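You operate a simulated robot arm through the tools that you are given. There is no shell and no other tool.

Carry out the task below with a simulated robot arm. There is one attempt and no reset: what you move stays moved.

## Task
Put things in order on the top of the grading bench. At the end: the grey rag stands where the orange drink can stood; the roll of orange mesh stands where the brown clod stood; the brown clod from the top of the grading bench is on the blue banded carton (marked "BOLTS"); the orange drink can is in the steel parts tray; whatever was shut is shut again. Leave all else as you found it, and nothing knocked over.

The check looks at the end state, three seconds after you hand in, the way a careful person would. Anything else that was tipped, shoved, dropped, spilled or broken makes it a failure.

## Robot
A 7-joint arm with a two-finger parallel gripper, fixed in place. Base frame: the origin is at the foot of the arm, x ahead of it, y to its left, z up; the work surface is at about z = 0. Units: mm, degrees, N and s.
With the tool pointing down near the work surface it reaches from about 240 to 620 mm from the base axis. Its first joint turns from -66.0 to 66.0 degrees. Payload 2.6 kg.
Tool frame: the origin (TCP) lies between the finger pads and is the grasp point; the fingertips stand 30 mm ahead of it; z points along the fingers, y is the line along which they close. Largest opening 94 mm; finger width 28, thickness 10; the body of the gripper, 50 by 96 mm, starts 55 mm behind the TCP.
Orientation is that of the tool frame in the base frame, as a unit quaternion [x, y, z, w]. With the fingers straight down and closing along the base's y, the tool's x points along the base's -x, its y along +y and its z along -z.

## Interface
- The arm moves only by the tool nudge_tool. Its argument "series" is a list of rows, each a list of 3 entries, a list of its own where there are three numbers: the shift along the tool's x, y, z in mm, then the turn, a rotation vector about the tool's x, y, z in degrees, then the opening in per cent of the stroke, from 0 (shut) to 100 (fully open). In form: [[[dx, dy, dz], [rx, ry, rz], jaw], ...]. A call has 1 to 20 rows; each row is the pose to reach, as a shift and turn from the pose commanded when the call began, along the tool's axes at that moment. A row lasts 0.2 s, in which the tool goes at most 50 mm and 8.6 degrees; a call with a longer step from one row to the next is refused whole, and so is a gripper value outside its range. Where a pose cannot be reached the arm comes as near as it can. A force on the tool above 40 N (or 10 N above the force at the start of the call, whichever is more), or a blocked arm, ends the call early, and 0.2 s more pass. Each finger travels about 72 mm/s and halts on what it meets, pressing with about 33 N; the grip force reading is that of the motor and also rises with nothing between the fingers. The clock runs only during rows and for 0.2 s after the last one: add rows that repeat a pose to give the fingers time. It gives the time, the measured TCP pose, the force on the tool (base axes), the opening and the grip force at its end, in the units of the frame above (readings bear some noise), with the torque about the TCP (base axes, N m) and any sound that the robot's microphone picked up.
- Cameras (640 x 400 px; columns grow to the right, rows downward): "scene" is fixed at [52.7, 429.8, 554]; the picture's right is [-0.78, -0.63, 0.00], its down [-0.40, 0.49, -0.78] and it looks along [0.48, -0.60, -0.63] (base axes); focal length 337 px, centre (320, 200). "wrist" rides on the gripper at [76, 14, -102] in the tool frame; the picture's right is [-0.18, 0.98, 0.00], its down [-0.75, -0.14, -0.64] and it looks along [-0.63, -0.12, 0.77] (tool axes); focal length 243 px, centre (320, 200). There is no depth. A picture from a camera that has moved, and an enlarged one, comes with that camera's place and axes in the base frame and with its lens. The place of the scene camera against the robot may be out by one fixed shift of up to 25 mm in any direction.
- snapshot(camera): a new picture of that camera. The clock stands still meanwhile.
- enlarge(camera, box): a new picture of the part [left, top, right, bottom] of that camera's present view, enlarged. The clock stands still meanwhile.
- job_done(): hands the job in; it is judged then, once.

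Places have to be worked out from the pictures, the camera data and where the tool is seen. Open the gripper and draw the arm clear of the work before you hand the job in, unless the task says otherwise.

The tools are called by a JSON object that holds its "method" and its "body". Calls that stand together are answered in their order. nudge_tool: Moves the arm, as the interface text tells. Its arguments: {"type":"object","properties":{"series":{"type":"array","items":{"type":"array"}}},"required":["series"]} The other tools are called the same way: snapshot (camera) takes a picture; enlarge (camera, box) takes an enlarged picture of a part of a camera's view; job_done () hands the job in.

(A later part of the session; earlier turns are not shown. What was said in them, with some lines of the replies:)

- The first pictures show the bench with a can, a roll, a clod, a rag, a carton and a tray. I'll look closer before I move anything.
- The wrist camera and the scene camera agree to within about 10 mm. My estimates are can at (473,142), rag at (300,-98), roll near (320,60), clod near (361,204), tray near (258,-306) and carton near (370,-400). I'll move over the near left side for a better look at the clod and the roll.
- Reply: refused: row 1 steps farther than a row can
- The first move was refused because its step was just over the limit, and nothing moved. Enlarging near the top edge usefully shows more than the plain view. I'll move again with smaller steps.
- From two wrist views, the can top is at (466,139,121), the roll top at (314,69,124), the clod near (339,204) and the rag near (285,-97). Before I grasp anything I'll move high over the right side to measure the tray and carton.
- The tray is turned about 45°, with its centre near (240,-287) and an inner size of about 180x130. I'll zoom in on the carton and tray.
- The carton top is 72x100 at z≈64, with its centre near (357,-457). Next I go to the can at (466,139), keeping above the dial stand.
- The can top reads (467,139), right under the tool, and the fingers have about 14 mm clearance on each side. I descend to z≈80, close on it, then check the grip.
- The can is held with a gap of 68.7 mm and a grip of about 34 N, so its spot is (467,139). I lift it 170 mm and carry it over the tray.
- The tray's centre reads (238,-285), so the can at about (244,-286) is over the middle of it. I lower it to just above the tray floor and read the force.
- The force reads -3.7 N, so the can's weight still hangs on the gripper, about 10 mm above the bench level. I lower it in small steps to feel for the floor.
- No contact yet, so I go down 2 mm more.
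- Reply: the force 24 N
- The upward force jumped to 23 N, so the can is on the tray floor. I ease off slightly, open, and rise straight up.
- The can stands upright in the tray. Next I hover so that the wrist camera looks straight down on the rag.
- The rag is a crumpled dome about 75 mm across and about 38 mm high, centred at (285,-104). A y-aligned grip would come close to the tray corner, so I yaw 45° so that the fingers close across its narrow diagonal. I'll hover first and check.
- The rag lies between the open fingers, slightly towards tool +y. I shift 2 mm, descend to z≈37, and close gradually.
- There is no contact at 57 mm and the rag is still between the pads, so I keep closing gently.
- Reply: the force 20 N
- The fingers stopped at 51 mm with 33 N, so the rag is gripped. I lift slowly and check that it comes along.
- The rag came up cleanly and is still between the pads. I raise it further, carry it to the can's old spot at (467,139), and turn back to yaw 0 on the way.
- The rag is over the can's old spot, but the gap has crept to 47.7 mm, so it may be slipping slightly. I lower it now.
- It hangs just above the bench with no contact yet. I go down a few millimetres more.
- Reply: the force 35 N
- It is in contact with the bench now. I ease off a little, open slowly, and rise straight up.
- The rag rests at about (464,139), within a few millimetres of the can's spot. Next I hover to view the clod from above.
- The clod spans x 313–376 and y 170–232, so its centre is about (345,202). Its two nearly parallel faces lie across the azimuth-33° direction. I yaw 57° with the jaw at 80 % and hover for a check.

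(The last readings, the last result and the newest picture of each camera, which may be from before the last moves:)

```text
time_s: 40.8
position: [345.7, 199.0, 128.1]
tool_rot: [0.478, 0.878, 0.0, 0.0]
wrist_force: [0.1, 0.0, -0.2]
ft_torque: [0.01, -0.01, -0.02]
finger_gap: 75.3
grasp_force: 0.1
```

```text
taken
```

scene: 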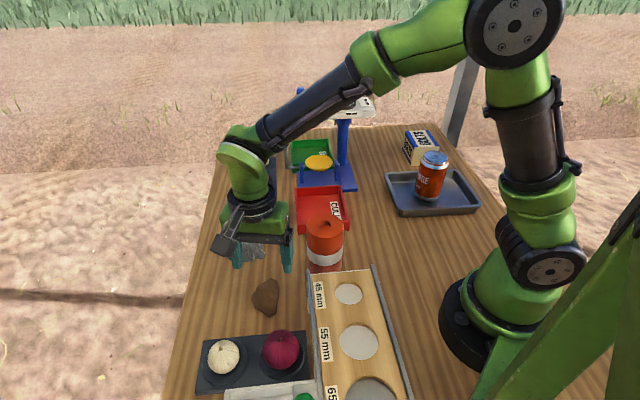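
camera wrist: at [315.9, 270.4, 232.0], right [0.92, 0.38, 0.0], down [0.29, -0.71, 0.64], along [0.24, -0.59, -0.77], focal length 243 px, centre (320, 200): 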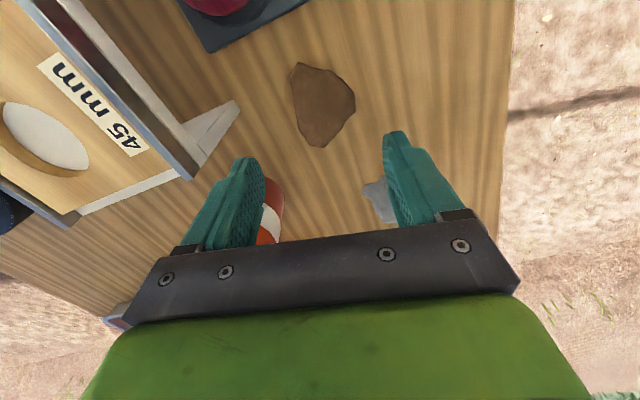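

The clod is centred between the fingers, about 2 mm towards +y. The nearby bracket foot stays about 25 mm clear. I descend and close.

{"method": "nudge_tool", "body": {"series": [[[0, 1, 30], [0, 0, 0], 80], [[0, 2, 60], [0, 0, 0], 80], [[0, 2, 80], [0, 0, 0], 80], [[0, 2, 89], [0, 0, 0], 80], [[0, 2, 92], [0, 0, 0], 80], [[0, 2, 92], [0, 0, 0], 80], [[0, 2, 92], [0, 0, 0], 68], [[0, 2, 92], [0, 0, 0], 58], [[0, 2, 92], [0, 0, 0], 48], [[0, 2, 92], [0, 0, 0], 40], [[0, 2, 92], [0, 0, 0], 40]]}}

{"method": "snapshot", "body": {"camera": "wrist"}}

{"method": "enlarge", "body": {"camera": "scene", "box": [200, 220, 340, 340]}}

```text
time_s: 43.2
position: [348.2, 204.5, 36.6]
tool_rot: [0.478, 0.879, 0.0, 0.0]
wrist_force: [0.7, 0.5, 0.0]
ft_torque: [0.04, -0.07, -0.01]
finger_gap: 52.3
grasp_force: 32.9
```

```text
taken
camera wrist: at [318.5, 275.1, 139.9], right [0.92, 0.38, 0.0], down [0.29, -0.71, 0.64], along [0.24, -0.59, -0.77], focal length 243 px, centre (320, 200)
```

wrist: 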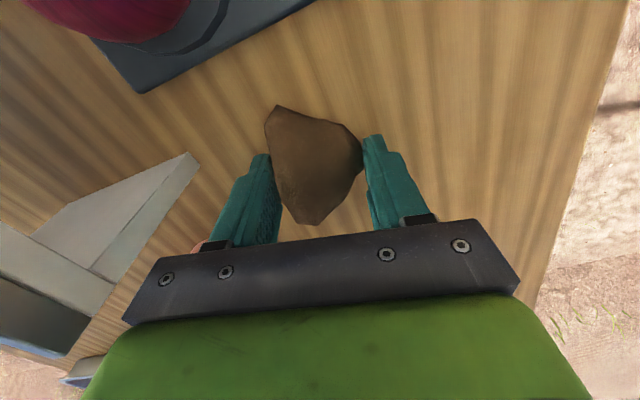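

```text
3.33 times, centred on (270, 280) of scene
camera zoom: at [52.7, 429.8, 554.0], right [-0.78, -0.63, 0.0], down [-0.4, 0.49, -0.78], along [0.48, -0.6, -0.63], focal length 1122 px, centre (487, -67)
```

zoom: 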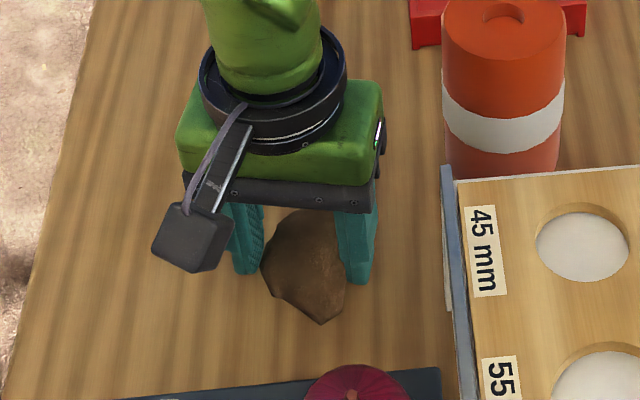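

The clod is held at a 52 mm gap. I lift it slowly and check.

{"method": "nudge_tool", "body": {"series": [[[0, 0, -8], [0, 0, 0], 40], [[0, 0, -25], [0, 0, 0], 40], [[0, 0, -55], [0, 0, 0], 40], [[0, 0, -95], [0, 0, 0], 40], [[0, 0, -135], [0, 0, 0], 40], [[0, 0, -170], [0, 0, 0], 40], [[0, 0, -170], [0, 0, 0], 40]]}}

{"method": "snapshot", "body": {"camera": "wrist"}}

{"method": "snapshot", "body": {"camera": "scene"}}

```text
time_s: 44.8
position: [350.6, 204.8, 208.2]
tool_rot: [0.477, 0.879, 0.0, 0.0]
wrist_force: [-0.2, 0.3, -1.9]
ft_torque: [-0.01, 0.01, 0.0]
finger_gap: 52.1
grasp_force: 33.5
```

```text
taken
camera wrist: at [319.9, 275.1, 310.0], right [0.92, 0.38, 0.0], down [0.29, -0.71, 0.64], along [0.24, -0.59, -0.77], focal length 243 px, centre (320, 200)
```

wrist: 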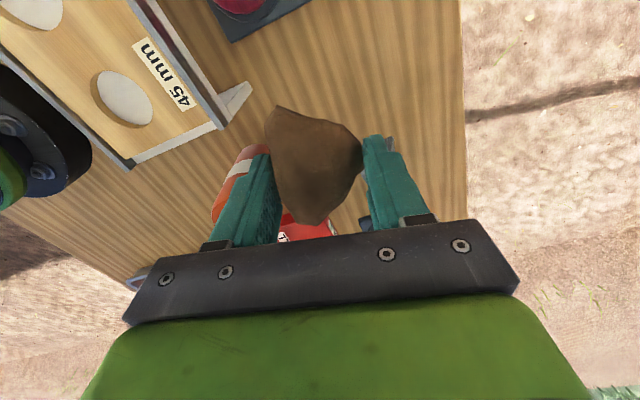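

```text
taken
```

scene: 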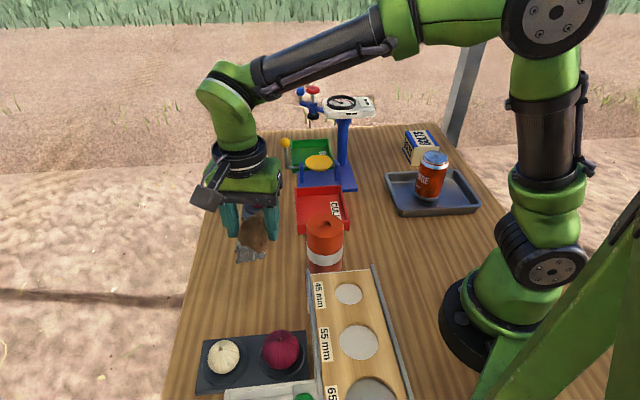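

The clod is securely held. I carry it in an arc inside the dial stand to above the carton at (357,-457).

{"method": "nudge_tool", "body": {"series": [[[-16, -12.5, 0], [0, 0, 0], 40], [[-48, -38, 0], [0, 0, 0], 40], [[-80, -63, 0], [0, 0, 0], 40], [[-112, -88, 0], [0, 0, 0], 40], [[-144, -113, 0], [0, 0, 0], 40], [[-177, -137.5, 0], [0, 0, 0], 40], [[-209, -159.5, 0], [0, 0, 0], 40], [[-242, -182, 0], [0, 0, 0], 40], [[-275, -205, 0], [0, 0, 0], 40], [[-308, -227.5, 0], [0, 0, 0], 40], [[-341, -247, 0], [0, 0, 0], 40], [[-376, -264, 0], [0, 0, 0], 40], [[-411, -281, 0], [0, 0, 0], 40], [[-446, -298, 0], [0, 0, 0], 40], [[-481, -315, 0], [0, 0, 0], 40], [[-516, -332, 0], [0, 0, 0], 40], [[-545, -346, 0], [0, 0, 0], 40], [[-559.6, -353.4, 0], [0, 0, 0], 40], [[-559.6, -353.4, 0], [0, 0, 0], 40], [[-559.6, -353.4, 0], [0, 0, 0], 40]]}}

{"method": "enlarge", "body": {"camera": "wrist", "box": [0, 0, 640, 200]}}

{"method": "snapshot", "body": {"camera": "scene"}}

```text
time_s: 49.0
position: [354.9, -456.2, 207.4]
tool_rot: [0.477, 0.879, 0.0, -0.001]
wrist_force: [0.1, -0.3, -2.1]
ft_torque: [0.0, -0.01, 0.01]
finger_gap: 51.8
grasp_force: 32.8
```

```text
1.00 times, centred on (320, 100) of wrist (not enlarged: the box is as wide or as high as the picture)
camera zoom: at [324.9, -386.1, 310.6], right [0.92, 0.38, 0.0], down [0.29, -0.71, 0.64], along [0.24, -0.59, -0.77], focal length 243 px, centre (320, 300)
```

zoom: 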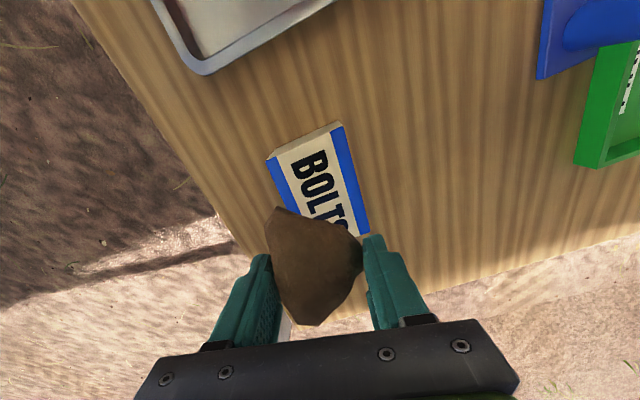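

```text
taken
```

scene: 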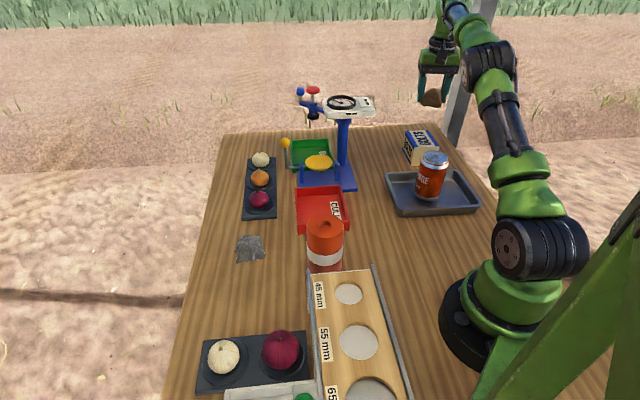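

The carton's corners re-measure to a top centre of (358,-457), directly below the clod. I lower it to just above the carton top.

{"method": "nudge_tool", "body": {"series": [[[0, 0, 20], [0, 0, 0], 40], [[0, 0, 50], [0, 0, 0], 40], [[0, 0, 78], [0, 0, 0], 40], [[0, 0, 94], [0, 0, 0], 40], [[0, 0, 100], [0, 0, 0], 40], [[0, 0, 100], [0, 0, 0], 40], [[0, 0, 100], [0, 0, 0], 40]]}}

{"method": "enlarge", "body": {"camera": "scene", "box": [380, 80, 480, 190]}}

{"method": "snapshot", "body": {"camera": "wrist"}}

```text
time_s: 50.6
position: [355.4, -457.1, 105.7]
tool_rot: [0.478, 0.878, 0.0, 0.0]
wrist_force: [0.9, 0.0, -1.9]
ft_torque: [-0.01, -0.04, -0.03]
finger_gap: 51.6
grasp_force: 33.2
```

```text
3.64 times, centred on (430, 135) of scene
camera zoom: at [52.7, 429.8, 554.0], right [-0.78, -0.63, 0.0], down [-0.4, 0.49, -0.78], along [0.48, -0.6, -0.63], focal length 1224 px, centre (-80, 436)
```

zoom: 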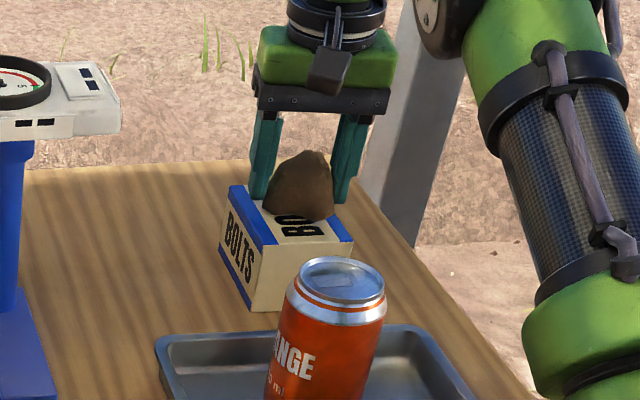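

```text
taken
camera wrist: at [325.4, -386.2, 209.4], right [0.92, 0.38, 0.0], down [0.29, -0.71, 0.64], along [0.24, -0.59, -0.77], focal length 243 px, centre (320, 200)
```

wrist: 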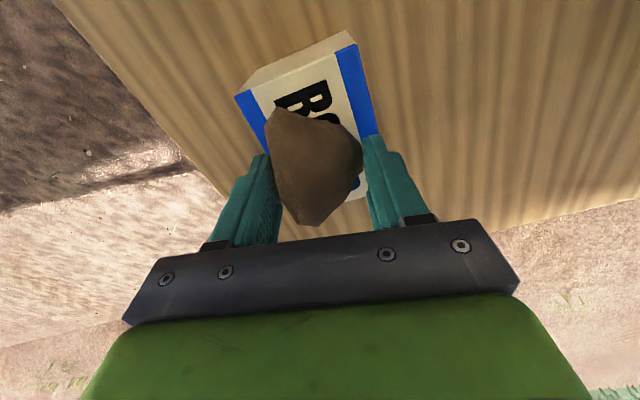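

The clod is well centred over the carton top. I lower it in small steps to contact.

{"method": "nudge_tool", "body": {"series": [[[0, 0, 1], [0, 0, 0], 40], [[0, 0, 2.5], [0, 0, 0], 40], [[0, 0, 2.5], [0, 0, 0], 40]]}}

```text
time_s: 51.4
position: [356.2, -458.9, 105.2]
tool_rot: [0.477, 0.879, 0.001, 0.0]
wrist_force: [-0.6, 0.0, -2.1]
ft_torque: [0.0, 0.0, -0.01]
finger_gap: 51.9
grasp_force: 32.8
```

{"method": "nudge_tool", "body": {"series": [[[0, 0, 1], [0, 0, 0], 40], [[0, 0, 2], [0, 0, 0], 40], [[0, 0, 2], [0, 0, 0], 40]]}}

```text
time_s: 52.2
position: [354.6, -457.5, 102.9]
tool_rot: [0.478, 0.879, 0.0, 0.0]
wrist_force: [-0.3, 0.0, -1.2]
ft_torque: [0.01, -0.02, 0.0]
finger_gap: 51.4
grasp_force: 33.0
```

{"method": "nudge_tool", "body": {"series": [[[0, 0, 0.7], [0, 0, 0], 40], [[0, 0, 1.4], [0, 0, 0], 40], [[0, 0, 1.4], [0, 0, 0], 40]]}}

```text
time_s: 53.0
position: [355.6, -457.7, 101.7]
tool_rot: [0.477, 0.879, -0.001, 0.001]
wrist_force: [-0.9, 0.1, 3.1]
ft_torque: [0.09, -0.03, 0.0]
finger_gap: 51.7
grasp_force: 32.7
```

The force changed from -2 to +3 N, so the clod rests on the carton. I open slowly and rise.

{"method": "nudge_tool", "body": {"series": [[[0, 0, 0], [0, 0, 0], 58], [[0, 0, 0], [0, 0, 0], 66], [[0, 0, 0], [0, 0, 0], 76], [[0, 0, 0], [0, 0, 0], 84], [[0, 0, 0], [0, 0, 0], 84], [[0, 0, -15], [0, 0, 0], 84], [[0, 0, -40], [0, 0, 0], 84], [[0, 0, -75], [0, 0, 0], 84], [[0, 0, -110], [0, 0, 0], 84], [[0, 0, -130], [0, 0, 0], 84], [[0, 0, -130], [0, 0, 0], 84]]}}

{"method": "enlarge", "body": {"camera": "scene", "box": [380, 80, 480, 190]}}

{"method": "snapshot", "body": {"camera": "wrist"}}

```text
time_s: 55.4
position: [358.2, -458.9, 230.8]
tool_rot: [0.477, 0.879, -0.001, 0.0]
wrist_force: [-0.5, -0.3, 0.6]
ft_torque: [-0.03, 0.01, 0.01]
finger_gap: 79.0
grasp_force: 0.1
```

```text
3.64 times, centred on (430, 135) of scene
camera zoom: at [52.7, 429.8, 554.0], right [-0.78, -0.63, 0.0], down [-0.4, 0.49, -0.78], along [0.48, -0.6, -0.63], focal length 1224 px, centre (-80, 436)
```

zoom: 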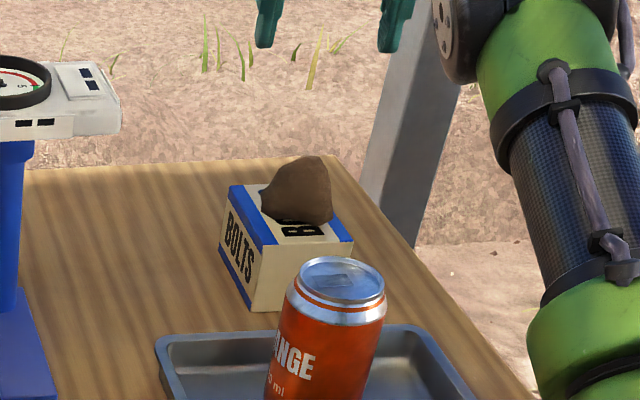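

```text
taken
camera wrist: at [328.8, -387.3, 334.0], right [0.92, 0.38, 0.0], down [0.29, -0.71, 0.64], along [0.24, -0.59, -0.77], focal length 243 px, centre (320, 200)
```

wrist: 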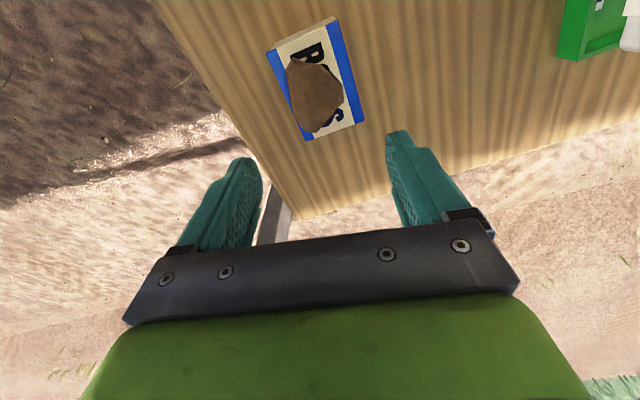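

The clod rests steadily on the carton. Now the roll: I go back along the inner route to hover over (314,69) with yaw returned to 0.

{"method": "nudge_tool", "body": {"series": [[[17, 8, -10], [0, 0, 0], 84], [[50, 24, -20], [0, 0, 0], 90], [[87, 42, -20], [0, 0, 0], 100], [[124, 60, -20], [0, 0, 0], 100], [[161, 78, -20], [0, 0, 0], 100], [[198, 96, -20], [0, 0, 0], 100], [[234, 114, -20], [0, 0, 0], 100], [[270, 135, -20], [0, 0, -8], 100], [[306, 156.5, -20], [0, 0, -16], 100], [[342, 178, -20], [0, 0, -24], 100], [[378, 199.5, -20], [0, 0, -32], 100], [[412, 220, -20], [0, 0, -40], 100], [[444, 238.5, -20], [0, 0, -48], 100], [[465.6, 251.1, -10], [0, 0, -54], 100], [[465.6, 251.1, 0], [0, 0, -57], 100], [[465.6, 251.1, 0], [0, 0, -57], 100], [[465.6, 251.1, 0], [0, 0, -57], 100]]}}

{"method": "enlarge", "body": {"camera": "wrist", "box": [0, 0, 640, 100]}}

{"method": "snapshot", "body": {"camera": "scene"}}

```text
time_s: 59.0
position: [311.6, 70.7, 230.8]
tool_rot: [-0.001, 1.0, 0.0, 0.0]
wrist_force: [-0.3, -0.3, 0.4]
ft_torque: [0.0, 0.0, 0.01]
finger_gap: 93.7
grasp_force: 0.1
```

```text
1.00 times, centred on (320, 50) of wrist (not enlarged: the box is as wide or as high as the picture)
camera zoom: at [235.3, 83.9, 333.0], right [0.18, 0.98, 0.0], down [0.75, -0.14, 0.64], along [0.63, -0.12, -0.77], focal length 243 px, centre (320, 350)
```

zoom: 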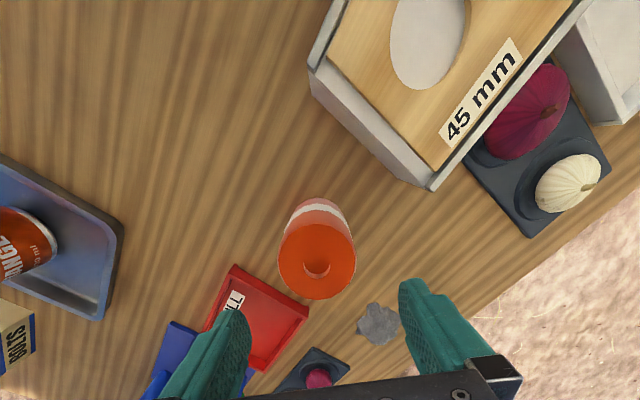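

```text
taken
```

scene: 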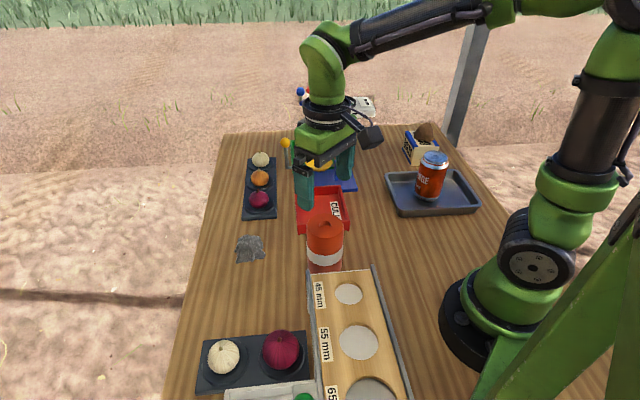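

The roll's top reads (310,68) and its base (314,72), with a diameter of about 67. I'm over it with about 13 mm clearance on each side, so I descend to z≈84 and close.

{"method": "nudge_tool", "body": {"series": [[[1, 0, 35], [0, 0, 0], 100], [[1, 0, 70], [0, 0, 0], 100], [[1, 0, 105], [0, 0, 0], 100], [[1, 0, 132], [0, 0, 0], 100], [[1, 0, 147], [0, 0, 0], 100], [[1, 0, 147], [0, 0, 0], 100], [[1, 0, 147], [0, 0, 0], 86], [[1, 0, 147], [0, 0, 0], 74], [[1, 0, 147], [0, 0, 0], 64], [[1, 0, 147], [0, 0, 0], 55], [[1, 0, 147], [0, 0, 0], 55]]}}

{"method": "snapshot", "body": {"camera": "wrist"}}

{"method": "snapshot", "body": {"camera": "scene"}}

```text
time_s: 61.4
position: [314.5, 70.8, 84.3]
tool_rot: [-0.001, 1.0, 0.0, 0.0]
wrist_force: [-0.2, -0.6, -0.1]
ft_torque: [-0.03, 0.01, 0.01]
finger_gap: 71.8
grasp_force: 33.0
```

```text
taken
camera wrist: at [238.1, 84.1, 187.2], right [0.18, 0.98, 0.0], down [0.75, -0.14, 0.64], along [0.63, -0.12, -0.77], focal length 243 px, centre (320, 200)
```

wrist: 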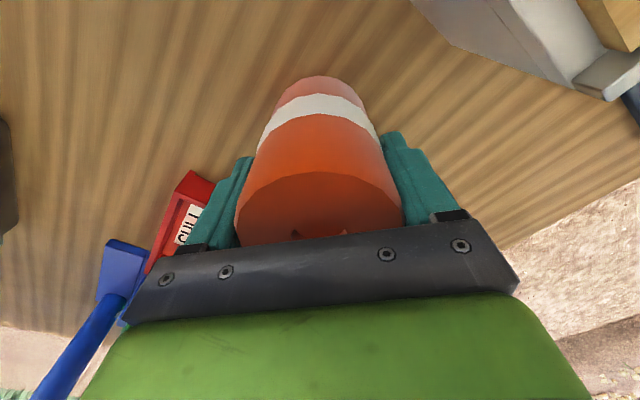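

```text
taken
```

scene: 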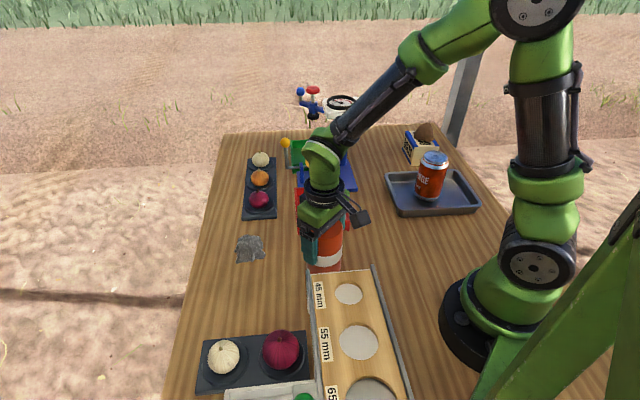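

The roll is held at a 71.8 mm gap. I lift it 100 mm and carry it to the clod's old spot at (345,202).

{"method": "nudge_tool", "body": {"series": [[[0, 0, -10], [0, 0, 0], 55], [[0, 0, -35], [0, 0, 0], 55], [[0, 0, -70], [0, 0, 0], 55], [[0, 0, -100], [0, 0, 0], 55], [[-5, 20, -100], [0, 0, 0], 55], [[-13, 54, -100], [0, 0, 0], 55], [[-21, 90, -100], [0, 0, 0], 55], [[-29, 120, -100], [0, 0, 0], 55], [[-31.5, 132, -100], [0, 0, 0], 55], [[-31.5, 132, -100], [0, 0, 0], 55], [[-31.5, 132, -100], [0, 0, 0], 55]]}}

{"method": "enlarge", "body": {"camera": "wrist", "box": [0, 0, 640, 60]}}

{"method": "snapshot", "body": {"camera": "scene"}}

```text
time_s: 63.8
position: [344.6, 203.8, 182.8]
tool_rot: [0.0, 1.0, 0.001, 0.0]
wrist_force: [-0.1, -0.3, -2.4]
ft_torque: [-0.01, 0.03, 0.0]
finger_gap: 71.3
grasp_force: 33.3
```

```text
1.00 times, centred on (320, 30) of wrist (not enlarged: the box is as wide or as high as the picture)
camera zoom: at [267.4, 216.5, 285.6], right [0.18, 0.98, 0.0], down [0.75, -0.14, 0.64], along [0.63, -0.12, -0.77], focal length 243 px, centre (320, 370)
```

zoom: 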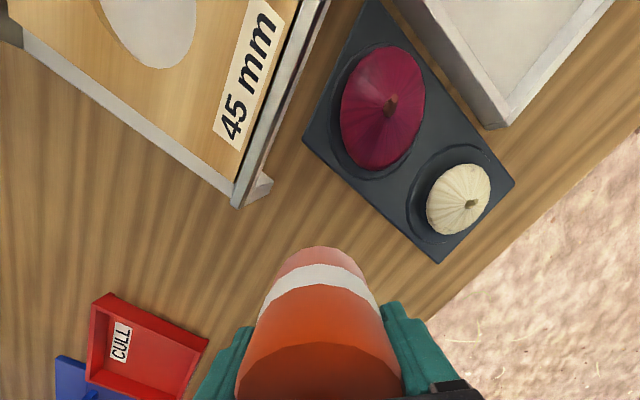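

```text
taken
```

scene: 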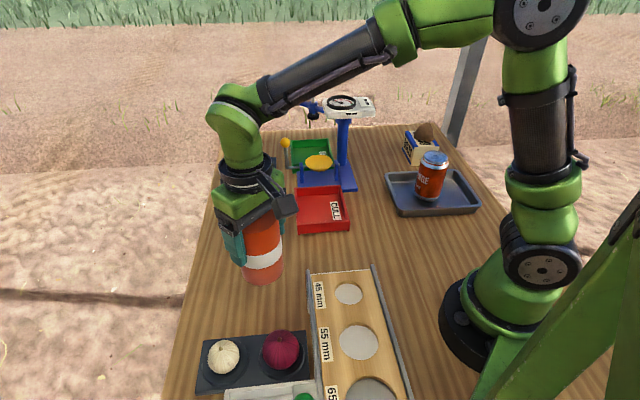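

The spot is clear: the onion holder's edge is about 70 mm from the centre and the board's foot about 75 mm. I lower the roll.

{"method": "nudge_tool", "body": {"series": [[[0, 0, 25], [0, 0, 0], 55], [[0, 0, 55], [0, 0, 0], 55], [[0, 0, 80], [0, 0, 0], 55], [[0, 0, 93], [0, 0, 0], 55], [[0, 0, 97], [0, 0, 0], 55], [[0, 0, 97], [0, 0, 0], 55], [[0, 0, 97], [0, 0, 0], 55]]}}

{"method": "enlarge", "body": {"camera": "scene", "box": [190, 200, 350, 340]}}

```text
time_s: 65.4
position: [342.9, 201.3, 89.1]
tool_rot: [0.0, 1.0, -0.001, 0.001]
wrist_force: [0.5, -0.2, -1.5]
ft_torque: [0.0, -0.02, -0.02]
finger_gap: 71.5
grasp_force: 32.9
```

```text
2.86 times, centred on (270, 270) of scene
camera zoom: at [52.7, 429.8, 554.0], right [-0.78, -0.63, 0.0], down [-0.4, 0.49, -0.78], along [0.48, -0.6, -0.63], focal length 962 px, centre (463, 0)
```

zoom: 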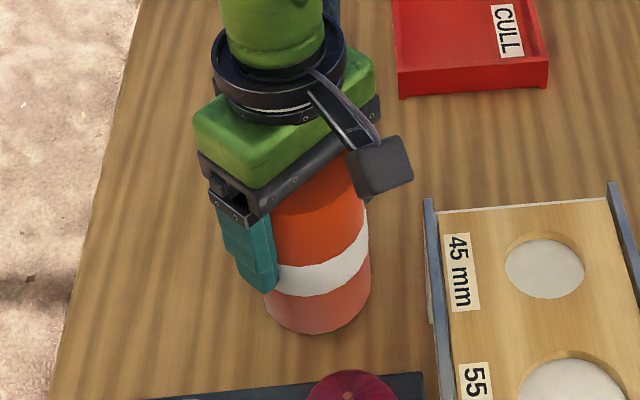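

It's about 3 mm above the bench. I step down to contact.

{"method": "nudge_tool", "body": {"series": [[[0, 0, 1], [0, 0, 0], 55], [[0, 0, 2], [0, 0, 0], 55], [[0, 0, 2], [0, 0, 0], 55]]}}

```text
time_s: 66.2
position: [344.4, 201.5, 86.0]
tool_rot: [0.0, 1.0, 0.0, -0.001]
wrist_force: [-0.2, -0.8, -1.5]
ft_torque: [0.01, -0.01, -0.02]
finger_gap: 71.5
grasp_force: 33.1
```

{"method": "nudge_tool", "body": {"series": [[[0, 0, 0.7], [0, 0, 0], 55], [[0, 0, 1.4], [0, 0, 0], 55], [[0, 0, 1.4], [0, 0, 0], 55]]}}

```text
time_s: 67.0
position: [343.5, 200.9, 84.0]
tool_rot: [0.0, 1.0, 0.0, -0.001]
wrist_force: [0.1, 0.0, -0.9]
ft_torque: [0.01, -0.03, -0.03]
finger_gap: 71.5
grasp_force: 33.1
```

{"method": "nudge_tool", "body": {"series": [[[0, 0, 0.6], [0, 0, 0], 55], [[0, 0, 0.6], [0, 0, 0], 55]]}}

```text
time_s: 67.6
position: [344.3, 201.5, 85.0]
tool_rot: [0.0, 1.0, 0.0, 0.0]
wrist_force: [-2.9, -2.7, 10.4]
ft_torque: [-0.16, 0.12, 0.02]
finger_gap: 71.5
grasp_force: 32.7
```

The roll is touching the bench, reading +10 N. I open and rise straight up clear of it.

{"method": "nudge_tool", "body": {"series": [[[0, 0, 0], [0, 0, 0], 70], [[0, 0, 0], [0, 0, 0], 82], [[0, 0, 0], [0, 0, 0], 92], [[0, 0, 0], [0, 0, 0], 100], [[0, 0, 0], [0, 0, 0], 100], [[0, 0, -15], [0, 0, 0], 100], [[0, 0, -45], [0, 0, 0], 100], [[0, 0, -85], [0, 0, 0], 100], [[0, 0, -130], [0, 0, 0], 100], [[0, 0, -170], [0, 0, 0], 100], [[0, 0, -200], [0, 0, 0], 100], [[0, 0, -200], [0, 0, 0], 100]]}}

{"method": "snapshot", "body": {"camera": "scene"}}

{"method": "enlarge", "body": {"camera": "wrist", "box": [0, 0, 640, 60]}}

```text
time_s: 70.2
position: [345.9, 201.0, 286.1]
tool_rot: [0.0, 1.0, -0.001, 0.0]
wrist_force: [-0.3, 0.0, 0.4]
ft_torque: [-0.02, -0.01, 0.0]
finger_gap: 93.7
grasp_force: 0.0
```

```text
taken
```

scene: 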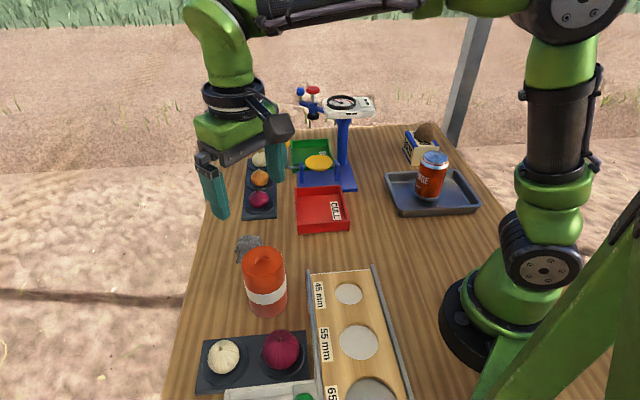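

```text
1.00 times, centred on (320, 30) of wrist (not enlarged: the box is as wide or as high as the picture)
camera zoom: at [268.3, 215.0, 388.1], right [0.18, 0.98, 0.0], down [0.75, -0.14, 0.64], along [0.63, -0.12, -0.77], focal length 243 px, centre (320, 370)
```

zoom: 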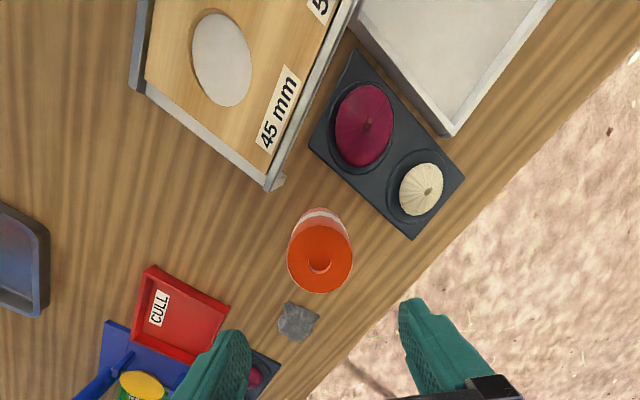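

All four items are placed. I draw the arm back to its starting hover and take a last look.

{"method": "nudge_tool", "body": {"series": [[[-10, -33, -5], [0, 0, 0], 100], [[-20, -66, -5], [0, 0, 0], 100], [[-30, -100, -5], [0, 0, 0], 100], [[-40, -134, -5], [0, 0, 0], 100], [[-50, -168, -5], [0, 0, 0], 100], [[-60, -202, -5], [0, 0, 0], 100], [[-70, -236, -5], [0, 0, 0], 100], [[-77, -261, -5], [0, 0, 0], 100], [[-77, -261, -5], [0, 0, 0], 100]]}}

{"method": "snapshot", "body": {"camera": "scene"}}

{"method": "enlarge", "body": {"camera": "wrist", "box": [0, 0, 640, 100]}}

{"method": "enlarge", "body": {"camera": "scene", "box": [180, 190, 420, 400]}}

{"method": "enlarge", "body": {"camera": "scene", "box": [220, 60, 500, 240]}}

```text
time_s: 72.2
position: [421.0, -59.6, 290.5]
tool_rot: [0.0, 1.0, 0.0, 0.0]
wrist_force: [0.7, -1.0, -0.6]
ft_torque: [-0.02, -0.01, -0.03]
finger_gap: 93.9
grasp_force: 0.0
```

```text
taken
```

scene: 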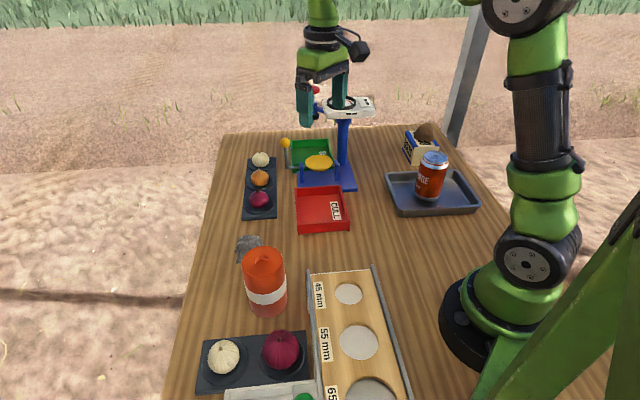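

```text
1.00 times, centred on (320, 50) of wrist (not enlarged: the box is as wide or as high as the picture)
camera zoom: at [345.0, -46.9, 392.6], right [0.18, 0.98, 0.0], down [0.75, -0.14, 0.64], along [0.63, -0.12, -0.77], focal length 243 px, centre (320, 350)
```

zoom: 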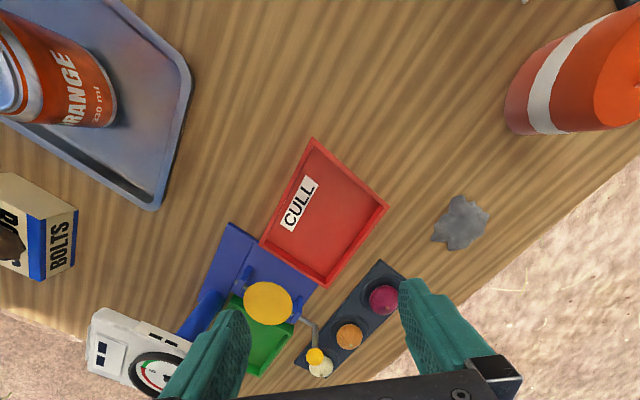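

```text
1.90 times, centred on (300, 295) of scene
camera zoom: at [52.7, 429.8, 554.0], right [-0.78, -0.63, 0.0], down [-0.4, 0.49, -0.78], along [0.48, -0.6, -0.63], focal length 641 px, centre (358, 19)
```

zoom: 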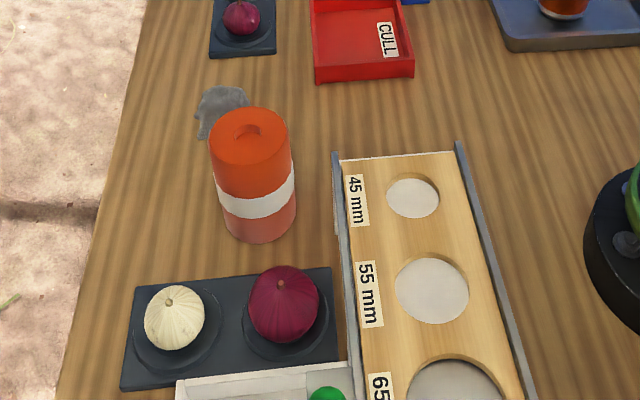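

```text
2.22 times, centred on (360, 150) of scene
camera zoom: at [52.7, 429.8, 554.0], right [-0.78, -0.63, 0.0], down [-0.4, 0.49, -0.78], along [0.48, -0.6, -0.63], focal length 748 px, centre (231, 311)
```

zoom: 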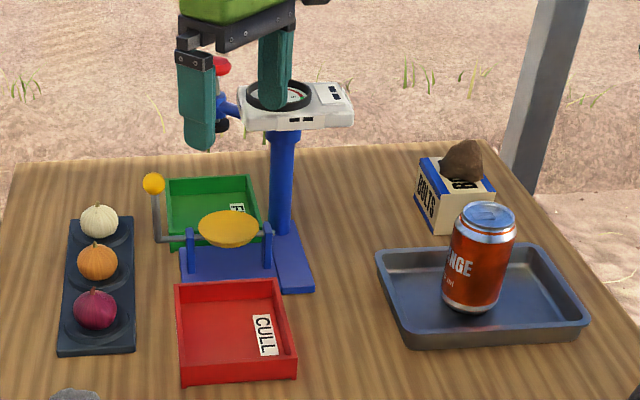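

The last pictures show the can upright in the tray, the rag on the can's spot, the roll standing on the clod's spot and the clod on the BOLTS carton. Everything else looks unchanged, and the gripper is open and clear, so I hand in.

{"method": "job_done", "body": {}}

```text
The job is handed in.
```

I moved all four items to where you asked and handed the job in; I haven't seen a result from the check. Positions are in the base frame, in mm, worked out from the camera views.

| Item | Where it is now | Target |
|---|---|---|
| Orange drink can | Upright near the middle of the steel parts tray | In the tray |
| Grey rag | About (464, 139) | Can's old spot, (467, 139) |
| Brown clod | Resting near the centre of the top of the "BOLTS" carton | On the carton |
| Roll of orange mesh | Standing at about (344, 201) | Clod's old spot, about (345, 202) |

I saw nothing shut on the bench and opened nothing, so there was nothing to shut again. In the last pictures nothing was knocked over or shifted. The gripper is open and back at its starting position, clear of the work.
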